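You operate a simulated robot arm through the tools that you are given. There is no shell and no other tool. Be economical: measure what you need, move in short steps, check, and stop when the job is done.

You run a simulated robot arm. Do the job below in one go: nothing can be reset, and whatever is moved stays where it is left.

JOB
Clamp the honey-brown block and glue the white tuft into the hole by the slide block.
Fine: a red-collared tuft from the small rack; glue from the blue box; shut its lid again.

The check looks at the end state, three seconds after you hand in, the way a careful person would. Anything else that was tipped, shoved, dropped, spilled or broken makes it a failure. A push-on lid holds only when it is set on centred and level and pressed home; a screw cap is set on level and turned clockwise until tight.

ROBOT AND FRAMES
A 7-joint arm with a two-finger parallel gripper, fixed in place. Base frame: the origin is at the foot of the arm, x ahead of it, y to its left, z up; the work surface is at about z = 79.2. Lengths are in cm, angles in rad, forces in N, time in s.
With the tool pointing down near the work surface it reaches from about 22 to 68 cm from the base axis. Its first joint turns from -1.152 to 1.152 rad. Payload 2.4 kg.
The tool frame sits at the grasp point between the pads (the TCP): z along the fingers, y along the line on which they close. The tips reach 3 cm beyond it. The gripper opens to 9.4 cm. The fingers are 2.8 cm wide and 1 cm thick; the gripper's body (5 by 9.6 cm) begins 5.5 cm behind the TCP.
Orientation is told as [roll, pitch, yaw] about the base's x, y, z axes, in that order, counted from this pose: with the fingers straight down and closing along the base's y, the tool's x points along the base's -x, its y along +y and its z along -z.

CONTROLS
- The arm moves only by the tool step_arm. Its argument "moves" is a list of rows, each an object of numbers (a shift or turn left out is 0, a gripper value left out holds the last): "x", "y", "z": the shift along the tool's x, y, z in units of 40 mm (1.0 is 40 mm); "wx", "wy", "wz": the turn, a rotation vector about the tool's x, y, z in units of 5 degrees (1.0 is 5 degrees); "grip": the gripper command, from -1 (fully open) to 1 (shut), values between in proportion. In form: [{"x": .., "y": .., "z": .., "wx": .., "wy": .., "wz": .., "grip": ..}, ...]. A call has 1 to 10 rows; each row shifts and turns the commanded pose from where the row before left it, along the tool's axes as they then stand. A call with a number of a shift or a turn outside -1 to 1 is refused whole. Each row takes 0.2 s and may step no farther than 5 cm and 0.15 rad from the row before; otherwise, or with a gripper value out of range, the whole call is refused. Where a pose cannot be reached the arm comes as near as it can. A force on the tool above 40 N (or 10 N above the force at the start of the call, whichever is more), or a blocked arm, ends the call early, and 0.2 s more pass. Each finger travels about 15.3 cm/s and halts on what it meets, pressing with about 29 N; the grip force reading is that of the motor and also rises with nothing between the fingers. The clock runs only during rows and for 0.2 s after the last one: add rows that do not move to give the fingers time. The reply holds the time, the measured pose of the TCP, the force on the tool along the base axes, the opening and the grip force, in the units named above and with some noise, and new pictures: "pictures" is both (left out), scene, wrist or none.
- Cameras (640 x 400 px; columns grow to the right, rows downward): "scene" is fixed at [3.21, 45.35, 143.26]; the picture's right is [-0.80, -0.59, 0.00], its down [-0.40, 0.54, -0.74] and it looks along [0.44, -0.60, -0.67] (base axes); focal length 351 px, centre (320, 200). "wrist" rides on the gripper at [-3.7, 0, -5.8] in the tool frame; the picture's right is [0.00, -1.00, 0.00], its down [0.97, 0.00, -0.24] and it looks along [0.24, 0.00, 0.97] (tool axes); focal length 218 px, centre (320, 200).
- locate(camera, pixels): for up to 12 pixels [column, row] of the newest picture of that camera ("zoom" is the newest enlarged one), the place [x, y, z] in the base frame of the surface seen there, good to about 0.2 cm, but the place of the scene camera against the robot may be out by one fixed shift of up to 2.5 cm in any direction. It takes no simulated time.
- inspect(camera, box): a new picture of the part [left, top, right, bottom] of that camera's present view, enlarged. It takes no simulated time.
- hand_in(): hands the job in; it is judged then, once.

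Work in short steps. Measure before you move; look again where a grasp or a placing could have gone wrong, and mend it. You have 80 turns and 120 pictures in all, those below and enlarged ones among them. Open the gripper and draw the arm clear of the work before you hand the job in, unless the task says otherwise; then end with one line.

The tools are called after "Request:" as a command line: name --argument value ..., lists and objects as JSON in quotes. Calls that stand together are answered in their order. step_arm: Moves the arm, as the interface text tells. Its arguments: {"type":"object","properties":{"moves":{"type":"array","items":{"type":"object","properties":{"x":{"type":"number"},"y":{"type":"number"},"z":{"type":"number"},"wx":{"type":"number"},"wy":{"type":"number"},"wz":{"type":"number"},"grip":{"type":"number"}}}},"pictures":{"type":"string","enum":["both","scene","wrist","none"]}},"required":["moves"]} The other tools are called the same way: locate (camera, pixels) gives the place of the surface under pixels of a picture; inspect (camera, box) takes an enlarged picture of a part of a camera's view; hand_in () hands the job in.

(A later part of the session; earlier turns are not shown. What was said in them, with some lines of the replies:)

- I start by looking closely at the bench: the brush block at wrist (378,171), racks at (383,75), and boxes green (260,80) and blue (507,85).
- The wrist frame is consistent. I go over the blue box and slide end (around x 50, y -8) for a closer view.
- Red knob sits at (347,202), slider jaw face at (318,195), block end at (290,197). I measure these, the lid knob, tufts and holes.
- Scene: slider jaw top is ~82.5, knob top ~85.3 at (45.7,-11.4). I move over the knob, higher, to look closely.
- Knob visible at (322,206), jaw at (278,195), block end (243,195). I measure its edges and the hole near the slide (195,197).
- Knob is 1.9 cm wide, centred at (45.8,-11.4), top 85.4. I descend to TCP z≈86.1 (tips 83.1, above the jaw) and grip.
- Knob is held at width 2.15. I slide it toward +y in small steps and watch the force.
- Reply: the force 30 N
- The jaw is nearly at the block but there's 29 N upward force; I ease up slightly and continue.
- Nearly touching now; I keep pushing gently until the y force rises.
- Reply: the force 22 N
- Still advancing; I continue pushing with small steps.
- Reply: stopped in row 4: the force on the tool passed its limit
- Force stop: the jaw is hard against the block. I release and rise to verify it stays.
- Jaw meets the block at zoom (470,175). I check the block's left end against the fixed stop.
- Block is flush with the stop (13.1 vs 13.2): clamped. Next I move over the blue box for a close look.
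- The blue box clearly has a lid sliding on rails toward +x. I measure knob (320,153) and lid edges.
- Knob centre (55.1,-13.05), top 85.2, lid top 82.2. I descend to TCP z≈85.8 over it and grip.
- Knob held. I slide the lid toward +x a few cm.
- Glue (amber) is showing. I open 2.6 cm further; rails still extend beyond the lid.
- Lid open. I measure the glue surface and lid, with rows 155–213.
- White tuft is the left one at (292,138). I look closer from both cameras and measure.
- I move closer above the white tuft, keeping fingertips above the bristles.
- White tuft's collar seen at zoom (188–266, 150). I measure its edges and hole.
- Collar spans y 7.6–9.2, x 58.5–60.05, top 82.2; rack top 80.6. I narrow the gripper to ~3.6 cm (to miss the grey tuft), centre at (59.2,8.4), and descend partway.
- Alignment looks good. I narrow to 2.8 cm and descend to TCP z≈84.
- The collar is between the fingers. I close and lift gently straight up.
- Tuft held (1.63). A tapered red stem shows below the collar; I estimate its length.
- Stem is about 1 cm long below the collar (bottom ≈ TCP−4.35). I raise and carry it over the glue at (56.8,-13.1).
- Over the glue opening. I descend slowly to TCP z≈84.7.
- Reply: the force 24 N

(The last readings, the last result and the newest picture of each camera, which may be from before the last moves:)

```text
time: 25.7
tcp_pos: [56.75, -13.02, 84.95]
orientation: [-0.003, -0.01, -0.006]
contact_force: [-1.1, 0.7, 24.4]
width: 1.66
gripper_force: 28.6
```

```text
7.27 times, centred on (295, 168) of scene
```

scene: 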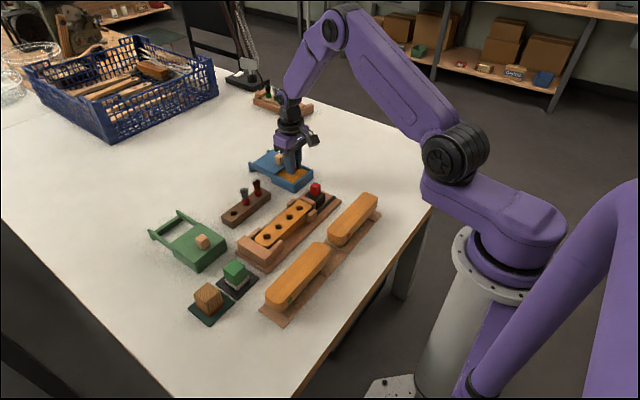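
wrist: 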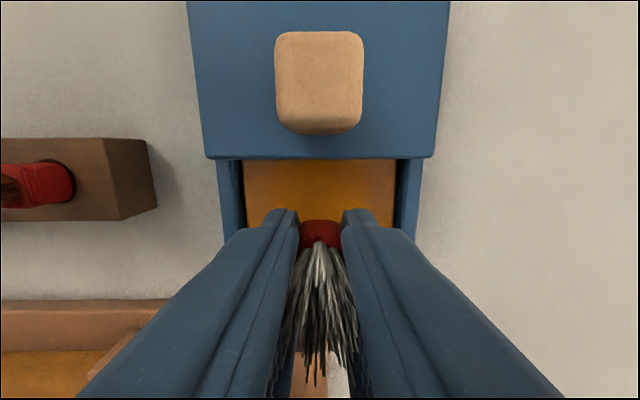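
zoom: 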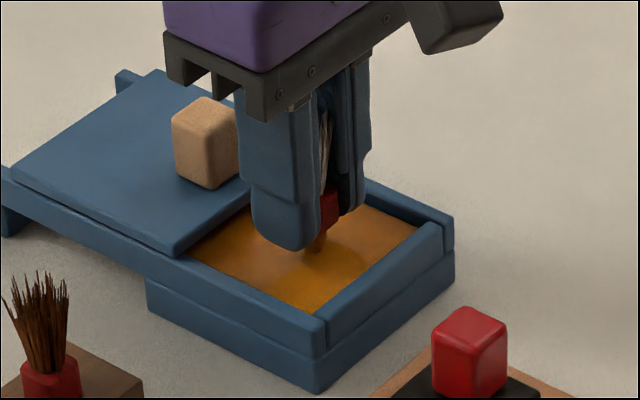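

The stem touches the glue (24 N, stem tip now amber). I lift and check it.

Request:
step_arm --moves '[{"z": -0.3}, {"z": -0.8}, {"z": -0.7}, {}]'

Request:
inspect --camera "scene" --box '[265, 125, 325, 185]'

```text
time: 26.7
tcp_pos: [56.53, -13.03, 92.17]
orientation: [-0.002, -0.003, -0.006]
contact_force: [-0.9, -0.4, 0.1]
width: 1.63
gripper_force: 28.8
```

scene: 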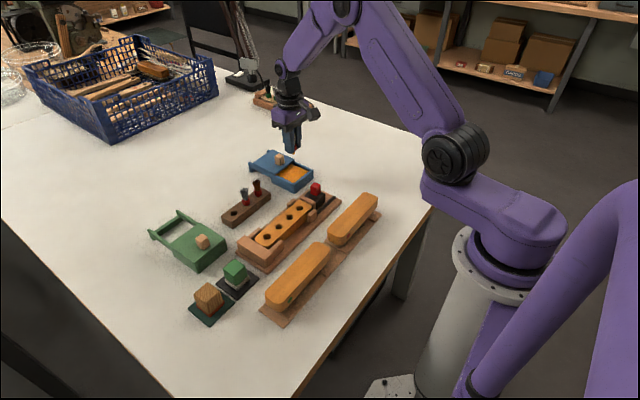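
wrist: 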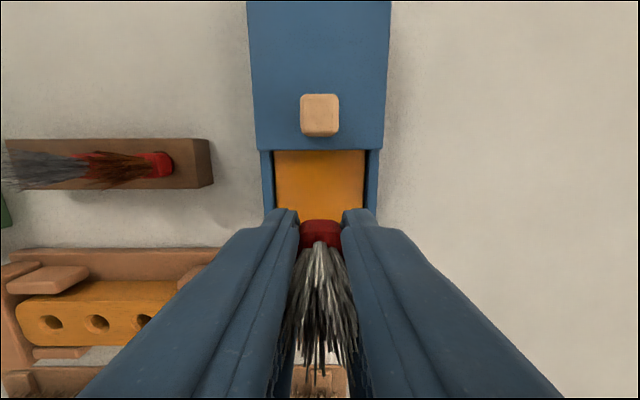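

```text
6.67 times, centred on (295, 155) of scene
```

zoom: 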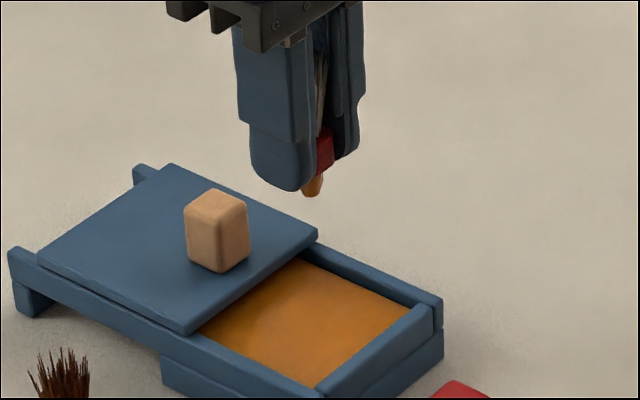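

The stem is coated with glue. I carry it over the hole next to the slide, target (45.5,-1.7), staying high to check alignment.

Request:
step_arm --moves '[{"x": 0.7, "y": 0.7}, {"x": 0.7, "y": 0.71}, {"x": 0.7, "y": 0.71}, {"x": 0.65, "y": 0.71}, {}]'

Request:
inspect --camera "wrist" --box '[240, 140, 400, 240]'

```text
time: 27.9
tcp_pos: [45.49, -1.87, 91.99]
orientation: [-0.002, -0.005, -0.004]
contact_force: [1.5, -0.4, 0.3]
width: 1.61
gripper_force: 28.7
```

scene: 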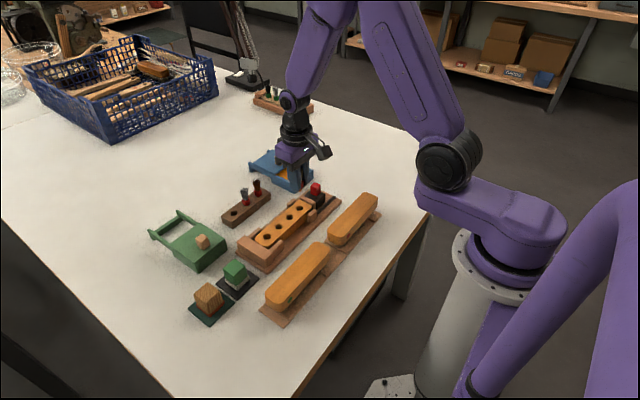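
wrist: 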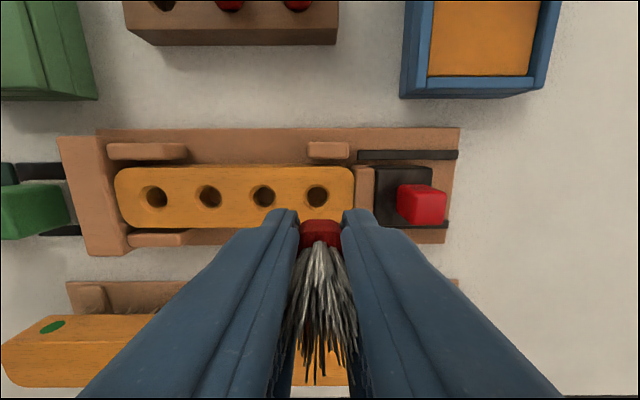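

```text
4.00 times, centred on (320, 190) of wrist
```

zoom: 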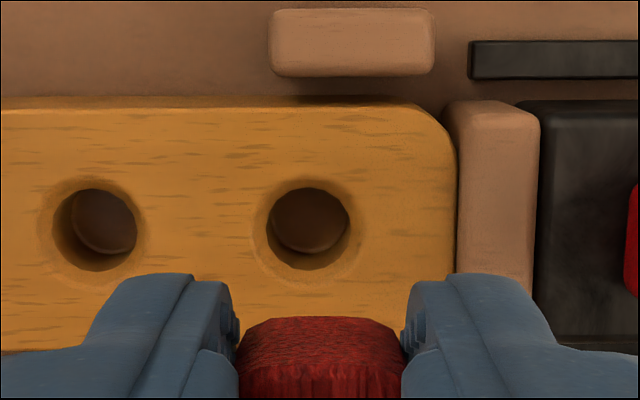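

Hole centre works out at (45.53,-1.67). I shift +0.2 in y, descend to z≈86.4 and look.

Request:
step_arm --moves '[{"x": 0.015, "y": 0.05}, {"z": 0.6}, {"z": 0.6}, {"z": 0.2}, {}]'

Request:
inspect --camera "scene" --box '[270, 165, 330, 225]'

Request:
inspect --camera "wrist" --box '[240, 140, 400, 240]'

```text
time: 29.1
tcp_pos: [45.64, -1.5, 86.47]
orientation: [-0.003, -0.005, -0.005]
contact_force: [-0.7, 0.5, -0.5]
width: 1.63
gripper_force: 29.0
```

scene: 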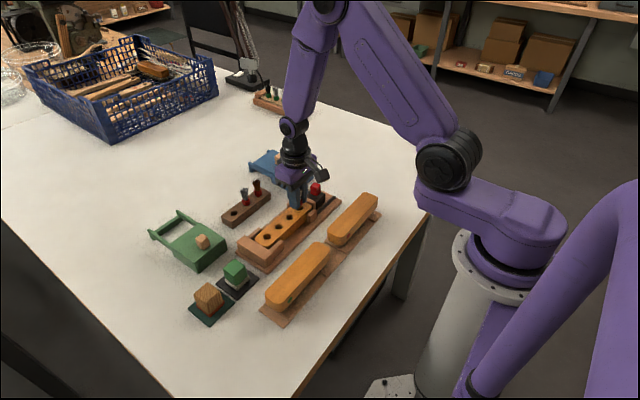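
wrist: 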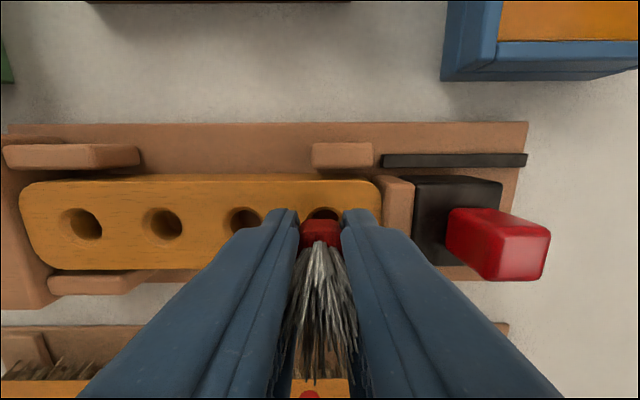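

```text
6.67 times, centred on (300, 195) of scene
```

zoom: 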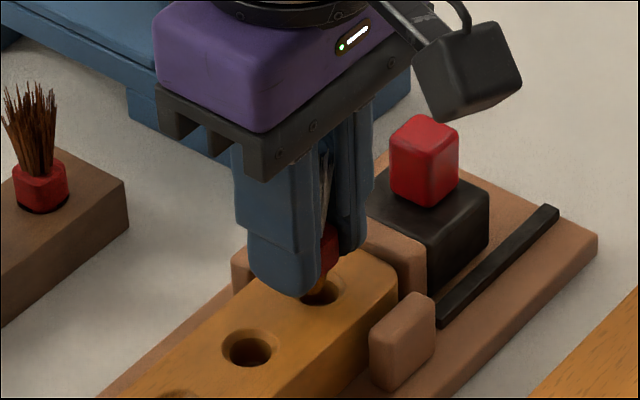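

```text
4.00 times, centred on (320, 190) of wrist
```

zoom: 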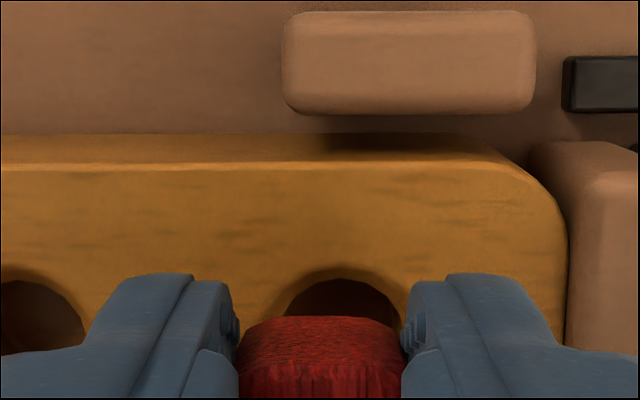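

The hole (zoom col 343) is ~0.22 cm toward −y of the tuft (col 323). I correct and re-check before lowering.

Request:
step_arm --moves '[{"x": 0.03, "y": -0.055}, {}, {}]' --pictures "none"

Request:
inspect --camera "wrist" --box '[240, 140, 400, 240]'

Request:
inspect --camera "scene" --box '[285, 190, 315, 220]'

```text
time: 29.9
tcp_pos: [45.44, -1.56, 86.38]
orientation: [-0.001, -0.005, -0.005]
contact_force: [-0.1, 0.0, 0.3]
width: 1.62
gripper_force: 28.3
```

```text
4.00 times, centred on (320, 190) of wrist
```

zoom: 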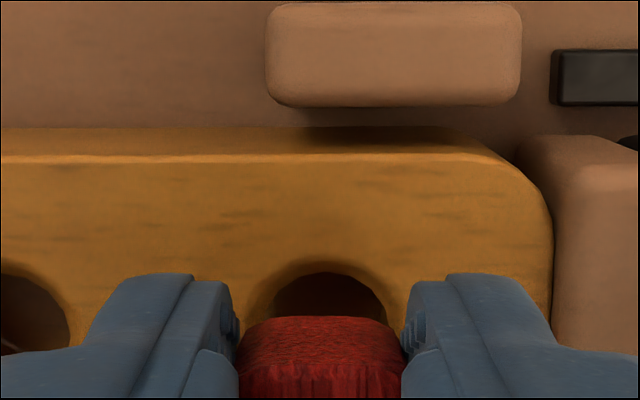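

```text
13.33 times, centred on (300, 205) of scene
```

zoom: 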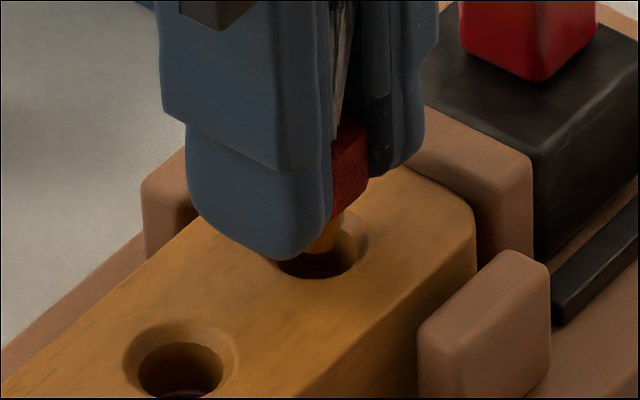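

Now aligned (328 vs 323). I lower in small steps until the collar seats.

Request:
step_arm --moves '[{"z": 0.08, "y": -0.01}, {"z": 0.08}, {"z": 0.05}, {}]' --pictures "none"

Request:
inspect --camera "scene" --box '[285, 190, 315, 220]'

```text
time: 30.9
tcp_pos: [45.55, -1.73, 85.63]
orientation: [0.0, -0.004, -0.004]
contact_force: [1.2, 0.1, 0.2]
width: 1.61
gripper_force: 28.9
```

```text
13.33 times, centred on (300, 205) of scene
```

zoom: 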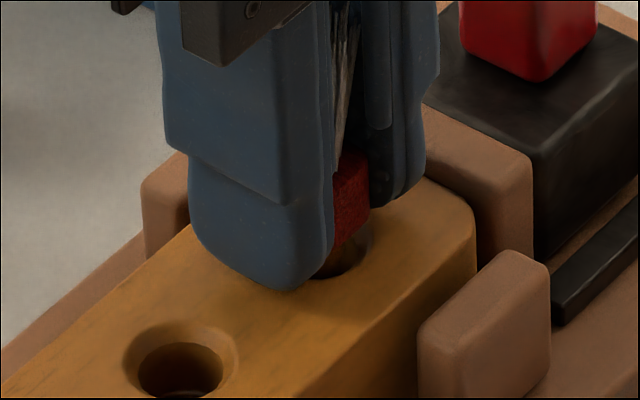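

Stem is in the hole, no contact yet. Keep lowering by ~1 mm steps.

Request:
step_arm --moves '[{"z": 0.03}, {"z": 0.03}, {"z": 0.02}, {}]' --pictures "none"

Request:
inspect --camera "scene" --box '[285, 190, 315, 220]'

Request:
inspect --camera "wrist" --box '[240, 140, 400, 240]'

```text
time: 31.9
tcp_pos: [45.59, -1.8, 85.34]
orientation: [-0.002, -0.007, -0.006]
contact_force: [-1.2, -0.1, 7.8]
width: 1.65
gripper_force: 28.7
```

```text
13.33 times, centred on (300, 205) of scene
```

zoom: 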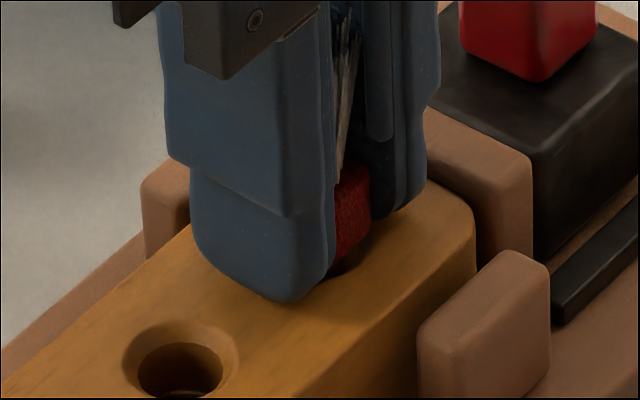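

```text
4.00 times, centred on (320, 190) of wrist
```

zoom: 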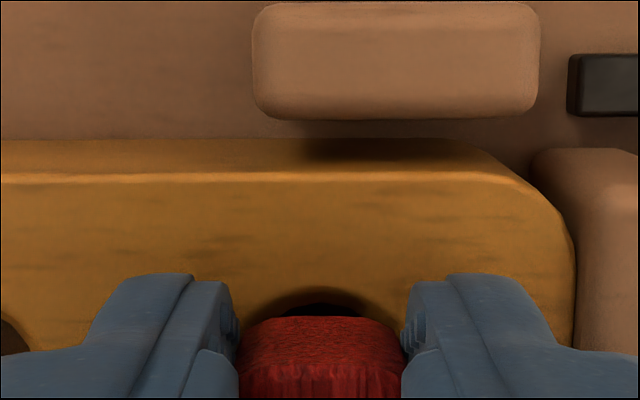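

Contact at 8 N. I press slightly more to seat it.

Request:
step_arm --moves '[{"z": 0.02}, {"z": 0.02}, {}]' --pictures "none"

Request:
inspect --camera "scene" --box '[285, 190, 315, 220]'

```text
time: 32.7
tcp_pos: [45.63, -1.71, 85.11]
orientation: [-0.002, -0.007, -0.005]
contact_force: [-3.9, -1.0, 38.2]
width: 1.63
gripper_force: 29.2
```

```text
13.33 times, centred on (300, 205) of scene
```

zoom: 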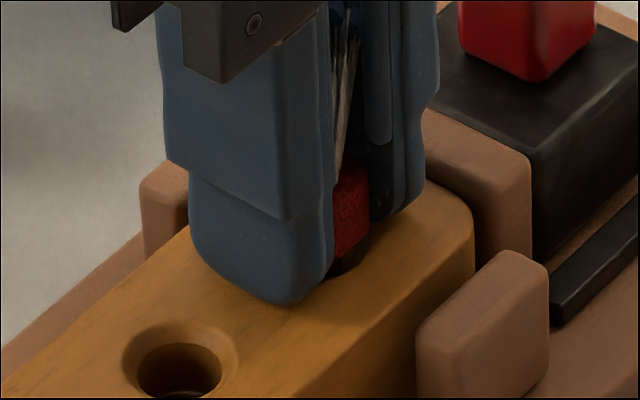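

38 N: pressed. I open slightly in place and see how the tuft sits.

Request:
step_arm --moves '[{"grip": 0.42}, {"grip": 0.42}, {}]' --pictures "none"

Request:
inspect --camera "scene" --box '[285, 190, 315, 220]'

Request:
inspect --camera "wrist" --box '[240, 140, 400, 240]'

```text
time: 33.5
tcp_pos: [45.55, -1.87, 85.12]
orientation: [-0.001, -0.006, -0.007]
contact_force: [-1.9, -12.2, 41.9]
width: 1.94
gripper_force: 0.0
```

```text
13.33 times, centred on (300, 205) of scene
```

zoom: 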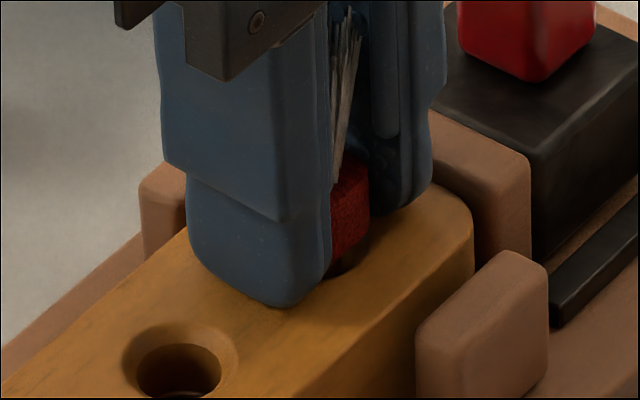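

```text
4.00 times, centred on (320, 190) of wrist
```

zoom: 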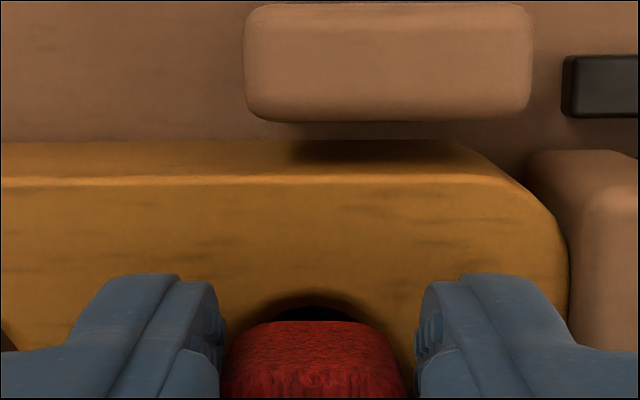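

The fingertips themselves press on the block. I rise 3 mm with open fingers and look.

Request:
step_arm --moves '[{"z": -0.08}, {"grip": 0.4}, {}]' --pictures "none"

Request:
inspect --camera "scene" --box '[285, 190, 315, 220]'

Request:
inspect --camera "wrist" --box '[240, 140, 400, 240]'

```text
time: 34.3
tcp_pos: [45.59, -1.72, 85.42]
orientation: [-0.001, -0.002, -0.005]
contact_force: [0.3, 0.9, 0.3]
width: 2.82
gripper_force: 0.1
```

```text
13.33 times, centred on (300, 205) of scene
```

zoom: 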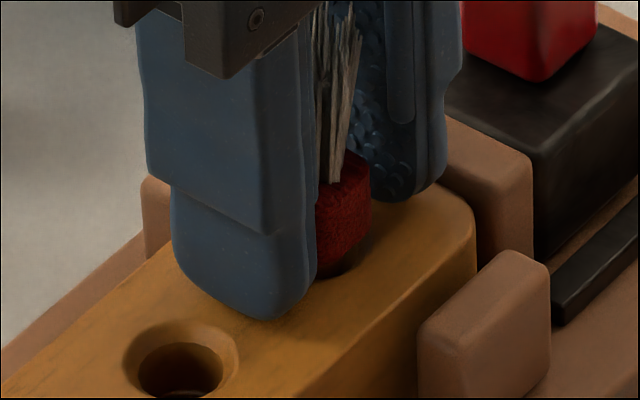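

```text
4.00 times, centred on (320, 190) of wrist
```

zoom: 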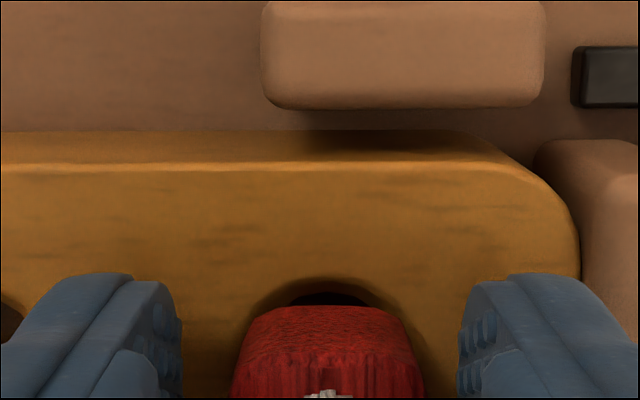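

The tuft stands free in the hole. I rise straight up to view its seating.

Request:
step_arm --moves '[{"z": -0.5}, {"z": -0.5}, {"z": -0.5}, {"z": -0.3}, {}]' --pictures "wrist"

Request:
inspect --camera "scene" --box '[280, 180, 320, 220]'

Request:
inspect --camera "wrist" --box '[240, 140, 400, 240]'

```text
time: 35.5
tcp_pos: [45.5, -1.5, 92.55]
orientation: [-0.001, -0.002, -0.006]
contact_force: [0.4, 0.0, -0.4]
width: 2.83
gripper_force: 0.1
```

wrist: 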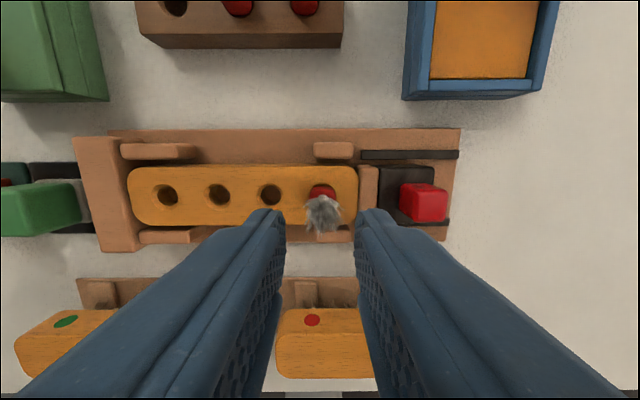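

```text
10.00 times, centred on (300, 200) of scene
```

zoom: 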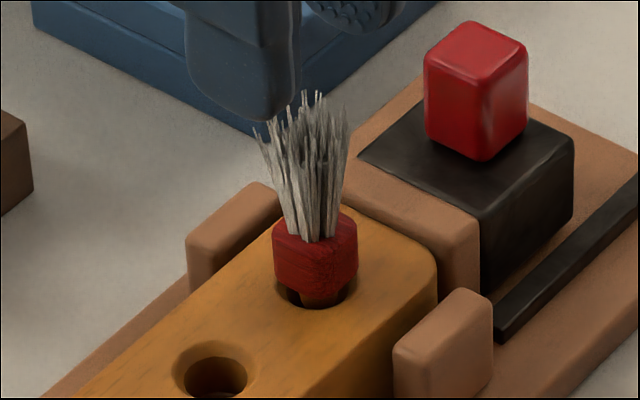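

```text
4.00 times, centred on (320, 190) of wrist
```

zoom: 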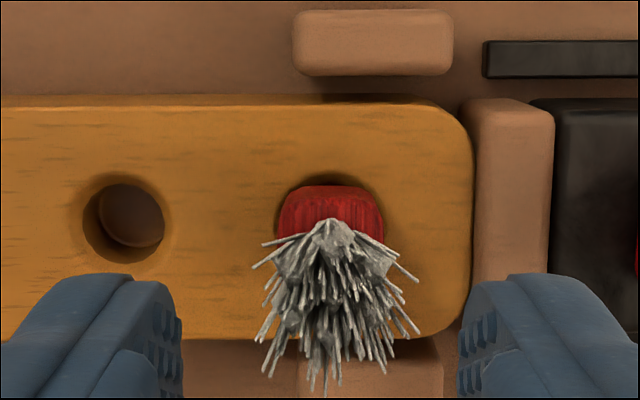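

The collar sits a few mm above the block with stem showing — not fully down. I measure collar top.

Request:
locate --camera "zoom" --pixels '[[300, 205], [330, 200], [360, 205], [330, 188], [330, 195], [285, 230], [380, 230]]'

Request:
inspect --camera "scene" --box '[290, 190, 312, 216]'

Request:
locate --camera "scene" --pixels '[[304, 205], [304, 209], [304, 211], [300, 205], [309, 203], [303, 203]]'

```text
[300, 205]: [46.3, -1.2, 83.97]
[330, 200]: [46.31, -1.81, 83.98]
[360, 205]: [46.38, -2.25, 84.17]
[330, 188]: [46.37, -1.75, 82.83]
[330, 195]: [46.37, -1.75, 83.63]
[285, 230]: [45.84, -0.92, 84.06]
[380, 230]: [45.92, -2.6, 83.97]
```

```text
15.38 times, centred on (301, 203) of scene
```

zoom: 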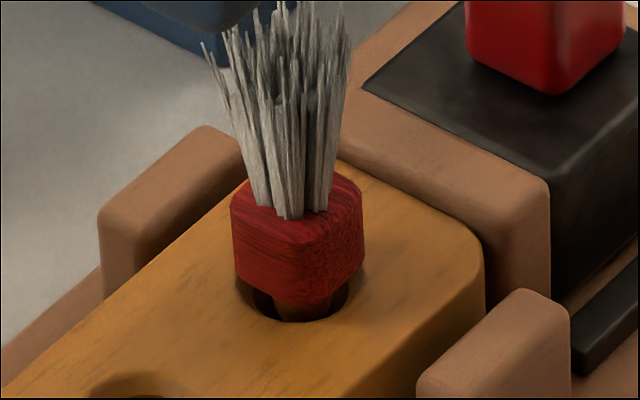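

```text
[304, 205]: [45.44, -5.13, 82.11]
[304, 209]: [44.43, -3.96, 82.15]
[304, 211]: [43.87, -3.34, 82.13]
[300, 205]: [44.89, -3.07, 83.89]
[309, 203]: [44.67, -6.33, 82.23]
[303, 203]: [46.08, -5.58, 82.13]
```

Collar top is 84.0 (should be ~83.8): about 2 mm high. I re-grip with tips 6 mm above the block and push it down.

Request:
step_arm --moves '[{"y": -0.05}, {"z": 0.6}, {"z": 0.6}, {"z": 0.48}, {}, {"grip": 1}, {"grip": 1}, {"grip": 1}]' --pictures "none"

Request:
inspect --camera "scene" --box '[285, 190, 315, 220]'

```text
time: 37.3
tcp_pos: [45.32, -1.77, 85.91]
orientation: [-0.001, -0.004, -0.004]
contact_force: [-0.4, 14.7, -0.4]
width: 1.61
gripper_force: 29.1
```

```text
13.33 times, centred on (300, 205) of scene
```

zoom: 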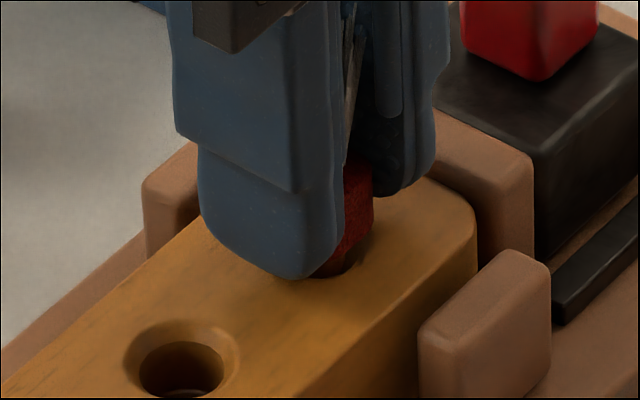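

Gripped; there's 15 N side force, so I relax y by ~0.5 mm and then press down.

Request:
step_arm --moves '[{"y": 0.015}, {"z": 0.03}, {"z": 0.03}, {"z": 0.03}, {}]' --pictures "none"

Request:
inspect --camera "scene" --box '[285, 190, 315, 220]'

```text
time: 38.5
tcp_pos: [45.48, -1.66, 85.65]
orientation: [-0.002, -0.005, -0.005]
contact_force: [-6.1, 21.3, 24.2]
width: 1.64
gripper_force: 29.2
```

```text
13.33 times, centred on (300, 205) of scene
```

zoom: 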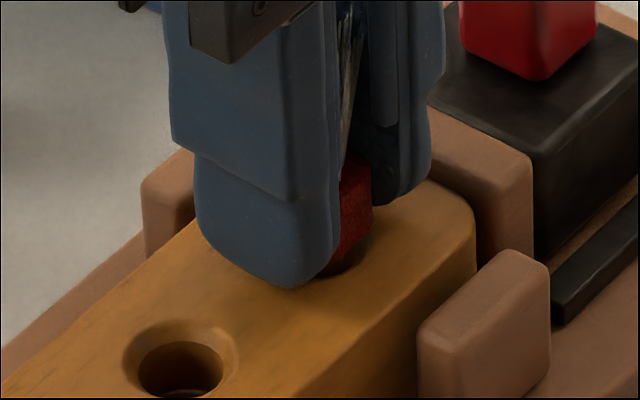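

24 N down with ~2 mm descent. I release and look.

Request:
step_arm --moves '[{"grip": 0.4}, {"grip": 0.4}, {"z": -0.5}, {"z": -0.5}, {"z": -0.5}, {"z": -0.2}, {}]' --pictures "wrist"

Request:
inspect --camera "wrist" --box '[240, 140, 400, 240]'

Request:
locate --camera "zoom" --pixels '[[310, 205], [330, 205], [350, 205], [330, 210], [330, 200], [330, 190], [345, 210], [200, 200], [420, 200]]'

Request:
inspect --camera "scene" --box '[290, 190, 312, 216]'

```text
time: 40.1
tcp_pos: [45.36, -1.87, 92.26]
orientation: [-0.003, -0.003, -0.006]
contact_force: [0.2, -1.3, 0.3]
width: 2.85
gripper_force: 0.0
```

wrist: 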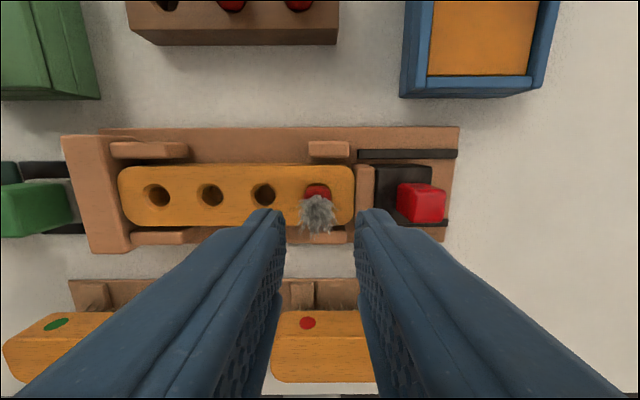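

```text
4.00 times, centred on (320, 190) of wrist
```

zoom: 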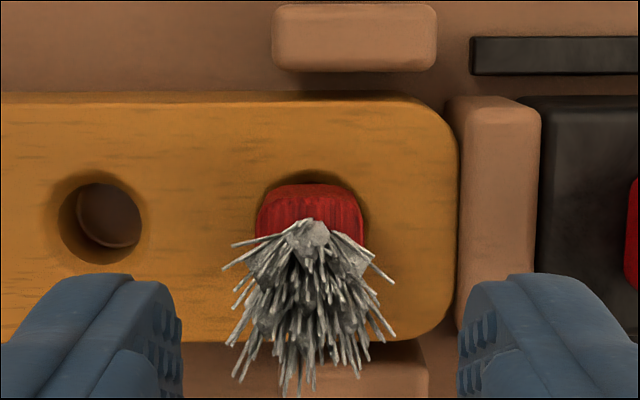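

```text
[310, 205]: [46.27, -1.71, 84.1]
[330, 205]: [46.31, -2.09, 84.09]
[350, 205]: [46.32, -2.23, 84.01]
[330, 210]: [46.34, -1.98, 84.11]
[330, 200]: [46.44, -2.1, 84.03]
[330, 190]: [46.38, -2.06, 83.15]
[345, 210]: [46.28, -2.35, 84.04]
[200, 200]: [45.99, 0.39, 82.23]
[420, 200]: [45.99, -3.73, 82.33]
```

```text
15.38 times, centred on (301, 203) of scene
```

zoom: 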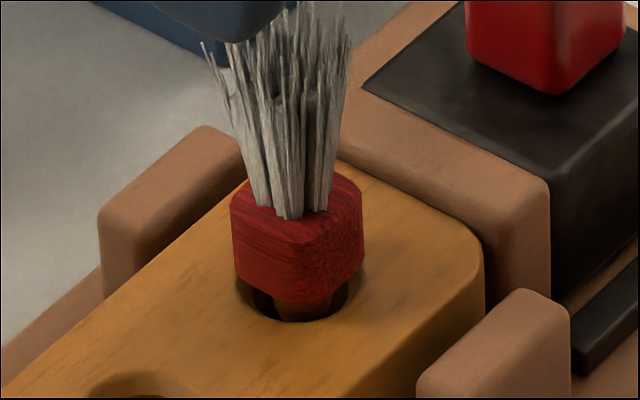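

The tuft is pixel-identical after 24 N down and ~20 N sideways: it is held firmly. I compare with how the brown tuft sits in the rack to judge seating.

Request:
inspect --camera "scene" --box '[246, 176, 268, 202]'

Request:
inspect --camera "scene" --box '[225, 190, 255, 226]'

```text
15.38 times, centred on (257, 189) of scene
```

zoom: 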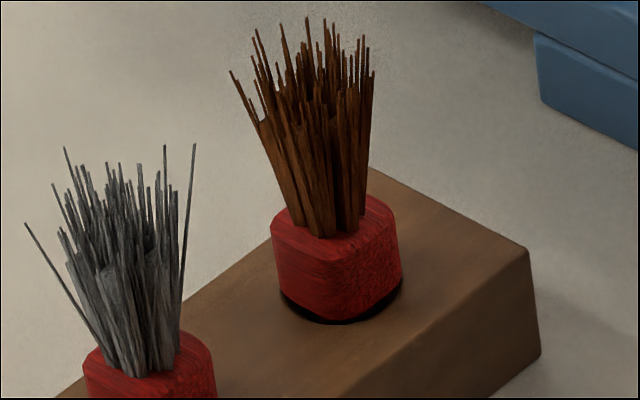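

```text
11.11 times, centred on (240, 208) of scene
```

zoom: 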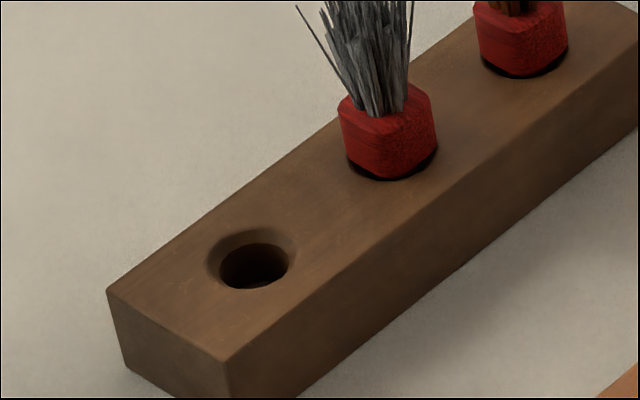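

In the rack collars sit flush, so I'll try once more: fingertips, nearly closed around the bristle base, pressing on the collar's shoulders.

Request:
step_arm --moves '[{"x": -0.045, "y": 0.035}, {"z": 0.6}, {"z": 0.6}, {}, {"grip": 0.75}, {"grip": 0.75}, {}]' --pictures "none"

Request:
inspect --camera "scene" --box '[285, 185, 315, 220]'

Request:
inspect --camera "wrist" --box '[240, 140, 400, 240]'

```text
time: 41.7
tcp_pos: [45.71, -1.77, 87.53]
orientation: [-0.002, -0.003, -0.005]
contact_force: [0.6, 2.9, -1.9]
width: 1.27
gripper_force: 28.8
```

```text
11.43 times, centred on (300, 202) of scene
```

zoom: 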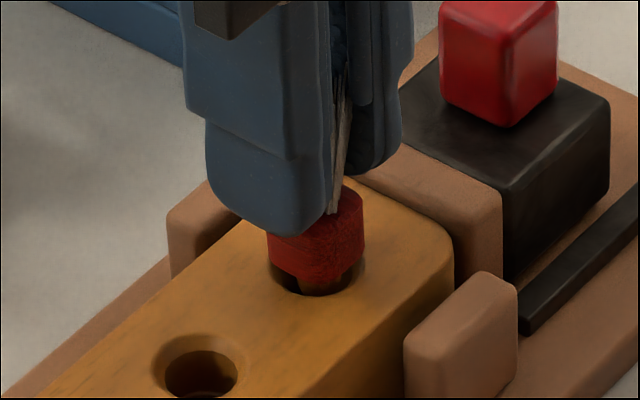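

```text
4.00 times, centred on (320, 190) of wrist
```

zoom: 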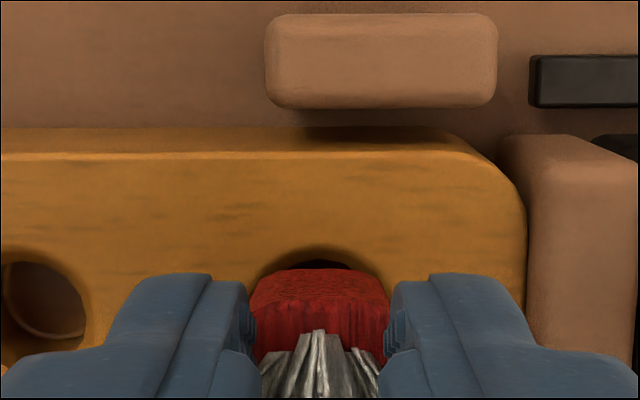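

Fingers rest around the bristle base (1.27). I press down gently onto the shoulders.

Request:
step_arm --moves '[{"z": 0.06}, {"z": 0.04}, {"z": 0.03}, {"z": 0.02}, {}]' --pictures "none"

Request:
inspect --camera "scene" --box '[285, 185, 315, 220]'

```text
time: 42.9
tcp_pos: [45.76, -1.71, 87.02]
orientation: [-0.003, -0.005, -0.007]
contact_force: [-3.6, 2.5, 35.1]
width: 1.38
gripper_force: 29.5
```

```text
11.43 times, centred on (300, 202) of scene
```

zoom: 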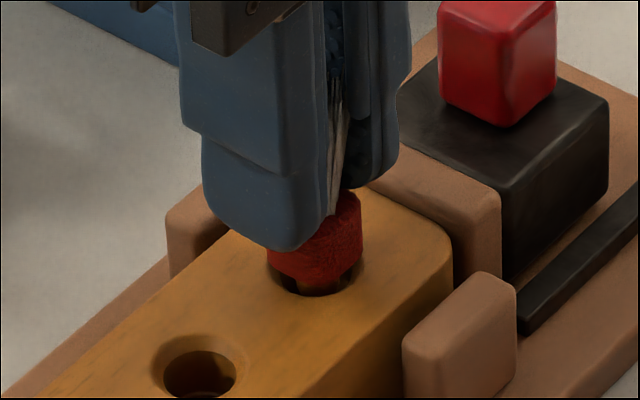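

35 N applied on the collar. I open, rise, and check.

Request:
step_arm --moves '[{}, {"grip": 0.4}, {"grip": 0.4}, {"z": -0.5}, {"z": -0.5}, {"z": -0.5}, {}]' --pictures "wrist"

Request:
inspect --camera "wrist" --box '[240, 140, 400, 240]'

Request:
locate --camera "zoom" --pixels '[[310, 205], [320, 205], [335, 205], [320, 212], [350, 210], [320, 200], [320, 195], [200, 200], [420, 200]]'

Request:
inspect --camera "scene" --box '[290, 190, 312, 216]'

```text
time: 44.5
tcp_pos: [45.65, -1.68, 92.97]
orientation: [-0.001, -0.002, -0.004]
contact_force: [-0.3, -0.4, 0.6]
width: 2.82
gripper_force: 0.0
```

wrist: 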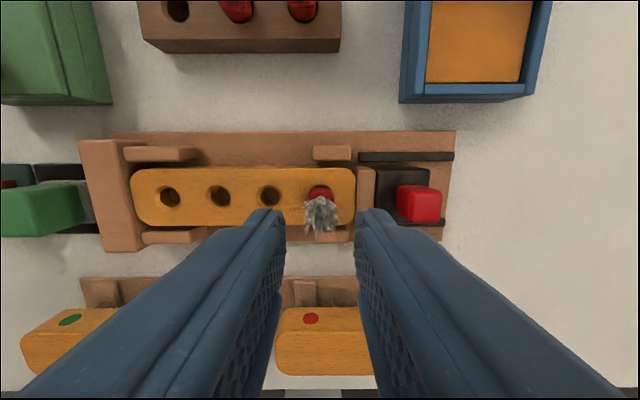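

```text
4.00 times, centred on (320, 190) of wrist
```

zoom: 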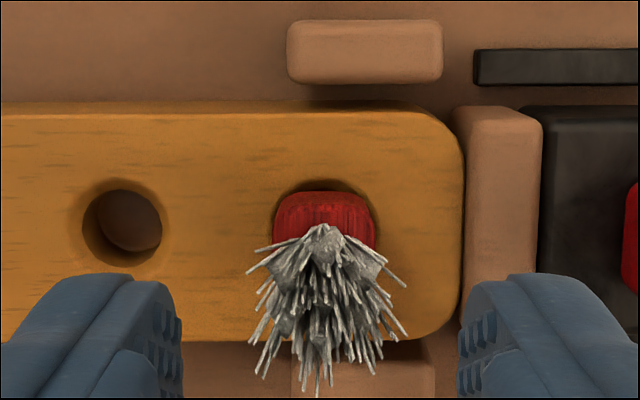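

```text
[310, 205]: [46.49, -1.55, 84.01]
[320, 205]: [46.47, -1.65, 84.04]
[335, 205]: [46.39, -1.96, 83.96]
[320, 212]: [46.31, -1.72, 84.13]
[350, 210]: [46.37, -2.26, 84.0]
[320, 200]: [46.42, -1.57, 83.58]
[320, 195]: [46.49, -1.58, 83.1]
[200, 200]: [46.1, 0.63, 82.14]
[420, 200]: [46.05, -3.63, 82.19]
```

```text
15.38 times, centred on (301, 203) of scene
```

zoom: 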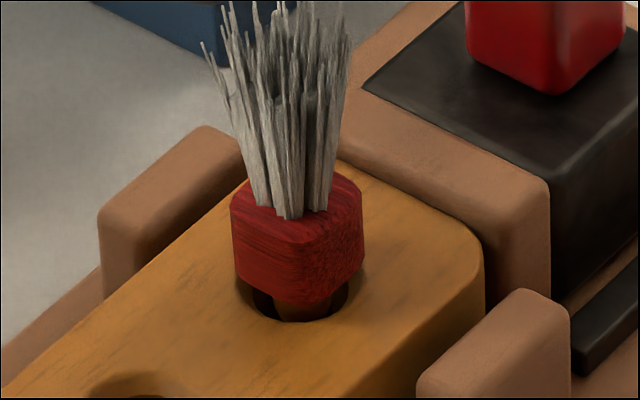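

Unmoved under 35 N: stem is bottomed and bonded, upright and centred. Now the lid: knob at (62.1,-13.0); I go above it.

Request:
step_arm --moves '[{"z": -0.5}, {"x": -0.8, "y": -0.5, "grip": 0}, {"x": -0.8, "y": -0.5}, {"x": -0.8, "y": -0.55}, {"x": -0.8, "y": -0.6}, {"x": -0.8, "y": -0.7}, {}]' --pictures "wrist"

Request:
locate --camera "wrist" --pixels '[[320, 190], [320, 200], [320, 210], [310, 205], [330, 205]]'

```text
time: 46.1
tcp_pos: [61.5, -13.22, 95.1]
orientation: [-0.002, -0.005, -0.005]
contact_force: [-0.1, 0.5, 0.1]
width: 4.71
gripper_force: 0.1
```

wrist: 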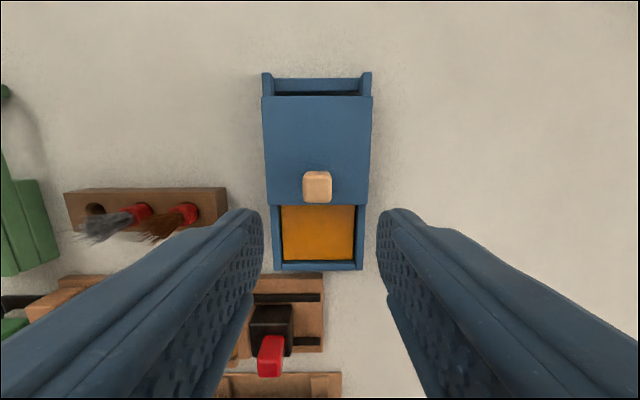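

```text
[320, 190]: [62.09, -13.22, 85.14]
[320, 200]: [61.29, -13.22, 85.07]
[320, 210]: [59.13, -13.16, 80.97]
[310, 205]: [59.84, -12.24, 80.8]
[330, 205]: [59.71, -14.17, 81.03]
```

Knob at (62.1,-13.05), top 85.1. I descend and grip it.

Request:
step_arm --moves '[{"x": -0.15, "y": 0.035, "z": 0.5}, {"z": 0.9}, {"z": 0.5}, {"z": 0.38}, {}, {"grip": 1}, {"grip": 1}, {"grip": 1}]' --pictures "wrist"

```text
time: 47.9
tcp_pos: [62.2, -12.85, 85.83]
orientation: [-0.002, -0.004, -0.005]
contact_force: [-1.1, -1.9, -2.6]
width: 2.14
gripper_force: 45.3
```

wrist: 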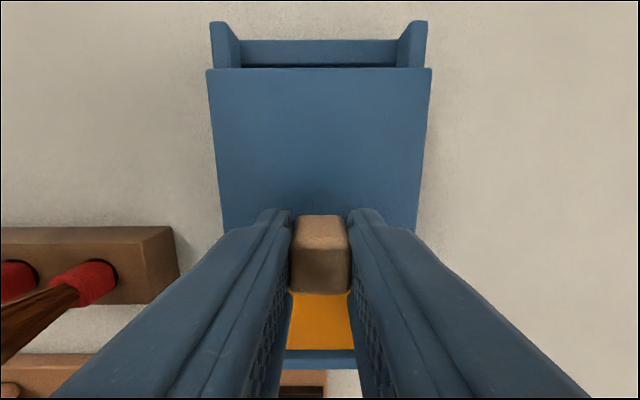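

Knob held. I slide the lid back toward −x by about 6.6 cm first.

Request:
step_arm --moves '[{"x": 0.2}, {"x": 0.25}, {"x": 0.25}, {"x": 0.25}, {"x": 0.25}, {"x": 0.25}, {"x": 0.2}, {}]' --pictures "wrist"

```text
time: 49.7
tcp_pos: [55.62, -12.93, 85.79]
orientation: [-0.002, -0.005, -0.004]
contact_force: [-0.1, 1.2, 4.9]
width: 2.14
gripper_force: 44.8
```

wrist: 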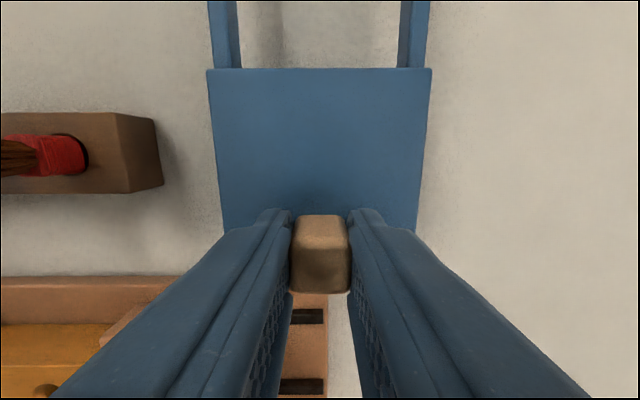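

About 0.4 cm remains to the original place (rack/fixture positions confirm). I push gently to the stop.

Request:
step_arm --moves '[{"x": 0.05}, {"x": 0.05}, {"x": 0.03}, {"x": 0.03}, {}]' --pictures "wrist"

```text
time: 50.9
tcp_pos: [55.2, -13.01, 85.77]
orientation: [-0.001, -0.008, -0.005]
contact_force: [13.8, 0.8, -11.1]
width: 2.1
gripper_force: 45.1
```

wrist: 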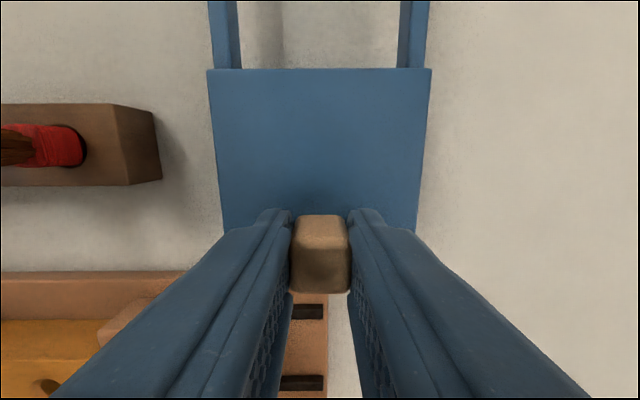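

The lid has met its stop (13.8 N in x). I release, rise and withdraw to a clear view.

Request:
step_arm --moves '[{"grip": 0.2}, {"grip": 0.2}, {"z": -0.6}, {"z": -1}, {"z": -1, "grip": -1, "x": 0.5}, {"z": -0.6, "x": 0.6}, {"y": 0.5}, {}]'

Request:
inspect --camera "scene" --box '[210, 140, 350, 270]'

Request:
locate --camera "wrist" --pixels '[[320, 150], [340, 150], [345, 172], [350, 120]]'

```text
time: 52.7
tcp_pos: [50.68, -10.99, 98.53]
orientation: [-0.001, -0.003, -0.005]
contact_force: [-0.5, -0.5, 0.7]
width: 9.41
gripper_force: 0.0
```

scene: 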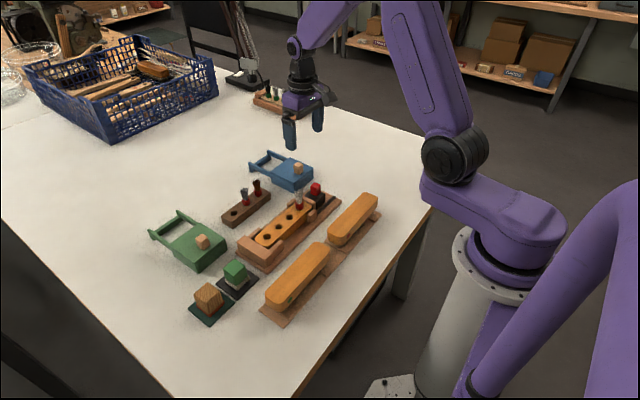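
wrist: 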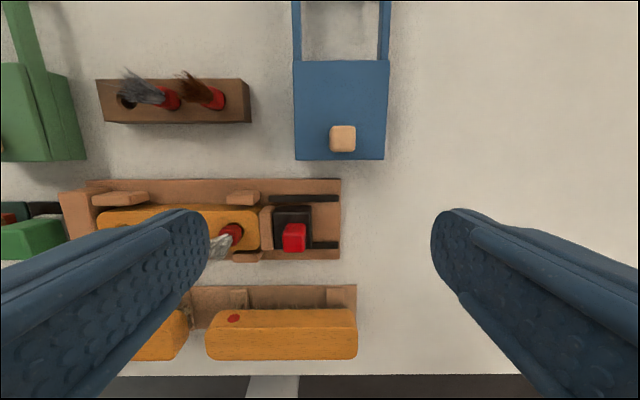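

```text
3.08 times, centred on (280, 205) of scene
```

zoom: 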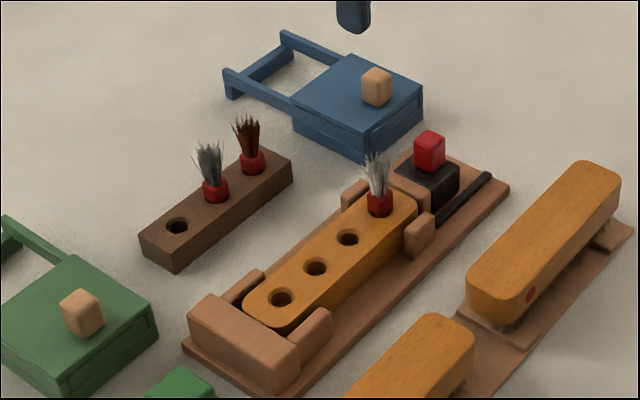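

```text
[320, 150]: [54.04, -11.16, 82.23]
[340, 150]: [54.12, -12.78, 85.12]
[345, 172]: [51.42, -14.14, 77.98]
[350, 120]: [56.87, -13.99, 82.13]
```

Everything looks in place; I check the lid's front edge against its initial position (53.3).

Request:
locate --camera "wrist" --pixels '[[325, 158], [325, 157], [325, 63], [342, 138], [266, 218], [255, 218]]'

Request:
inspect --camera "scene" --box '[235, 135, 335, 205]'

```text
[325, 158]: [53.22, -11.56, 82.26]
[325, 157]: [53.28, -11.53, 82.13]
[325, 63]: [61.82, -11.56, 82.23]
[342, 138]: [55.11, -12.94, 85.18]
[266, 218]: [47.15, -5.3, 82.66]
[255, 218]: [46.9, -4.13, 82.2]
```

```text
5.71 times, centred on (285, 170) of scene
```

zoom: 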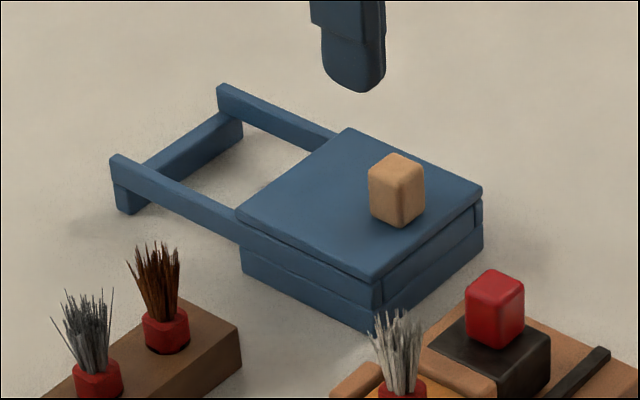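

The lid is back at x 53.2–61.8 exactly as at the start, the block is clamped, the tuft stands in the hole, and the arm is clear with the gripper open. I hand in.

Request:
hand_in

```text
The job is handed in.
```

I handed the job in with one doubt: the white tuft's collar sits about 2 mm above the block, and pressing it with 35 N didn't move it. The block is clamped against its stop, the glued tuft stands upright in the hole by the slide block, and the blue box's lid is shut.
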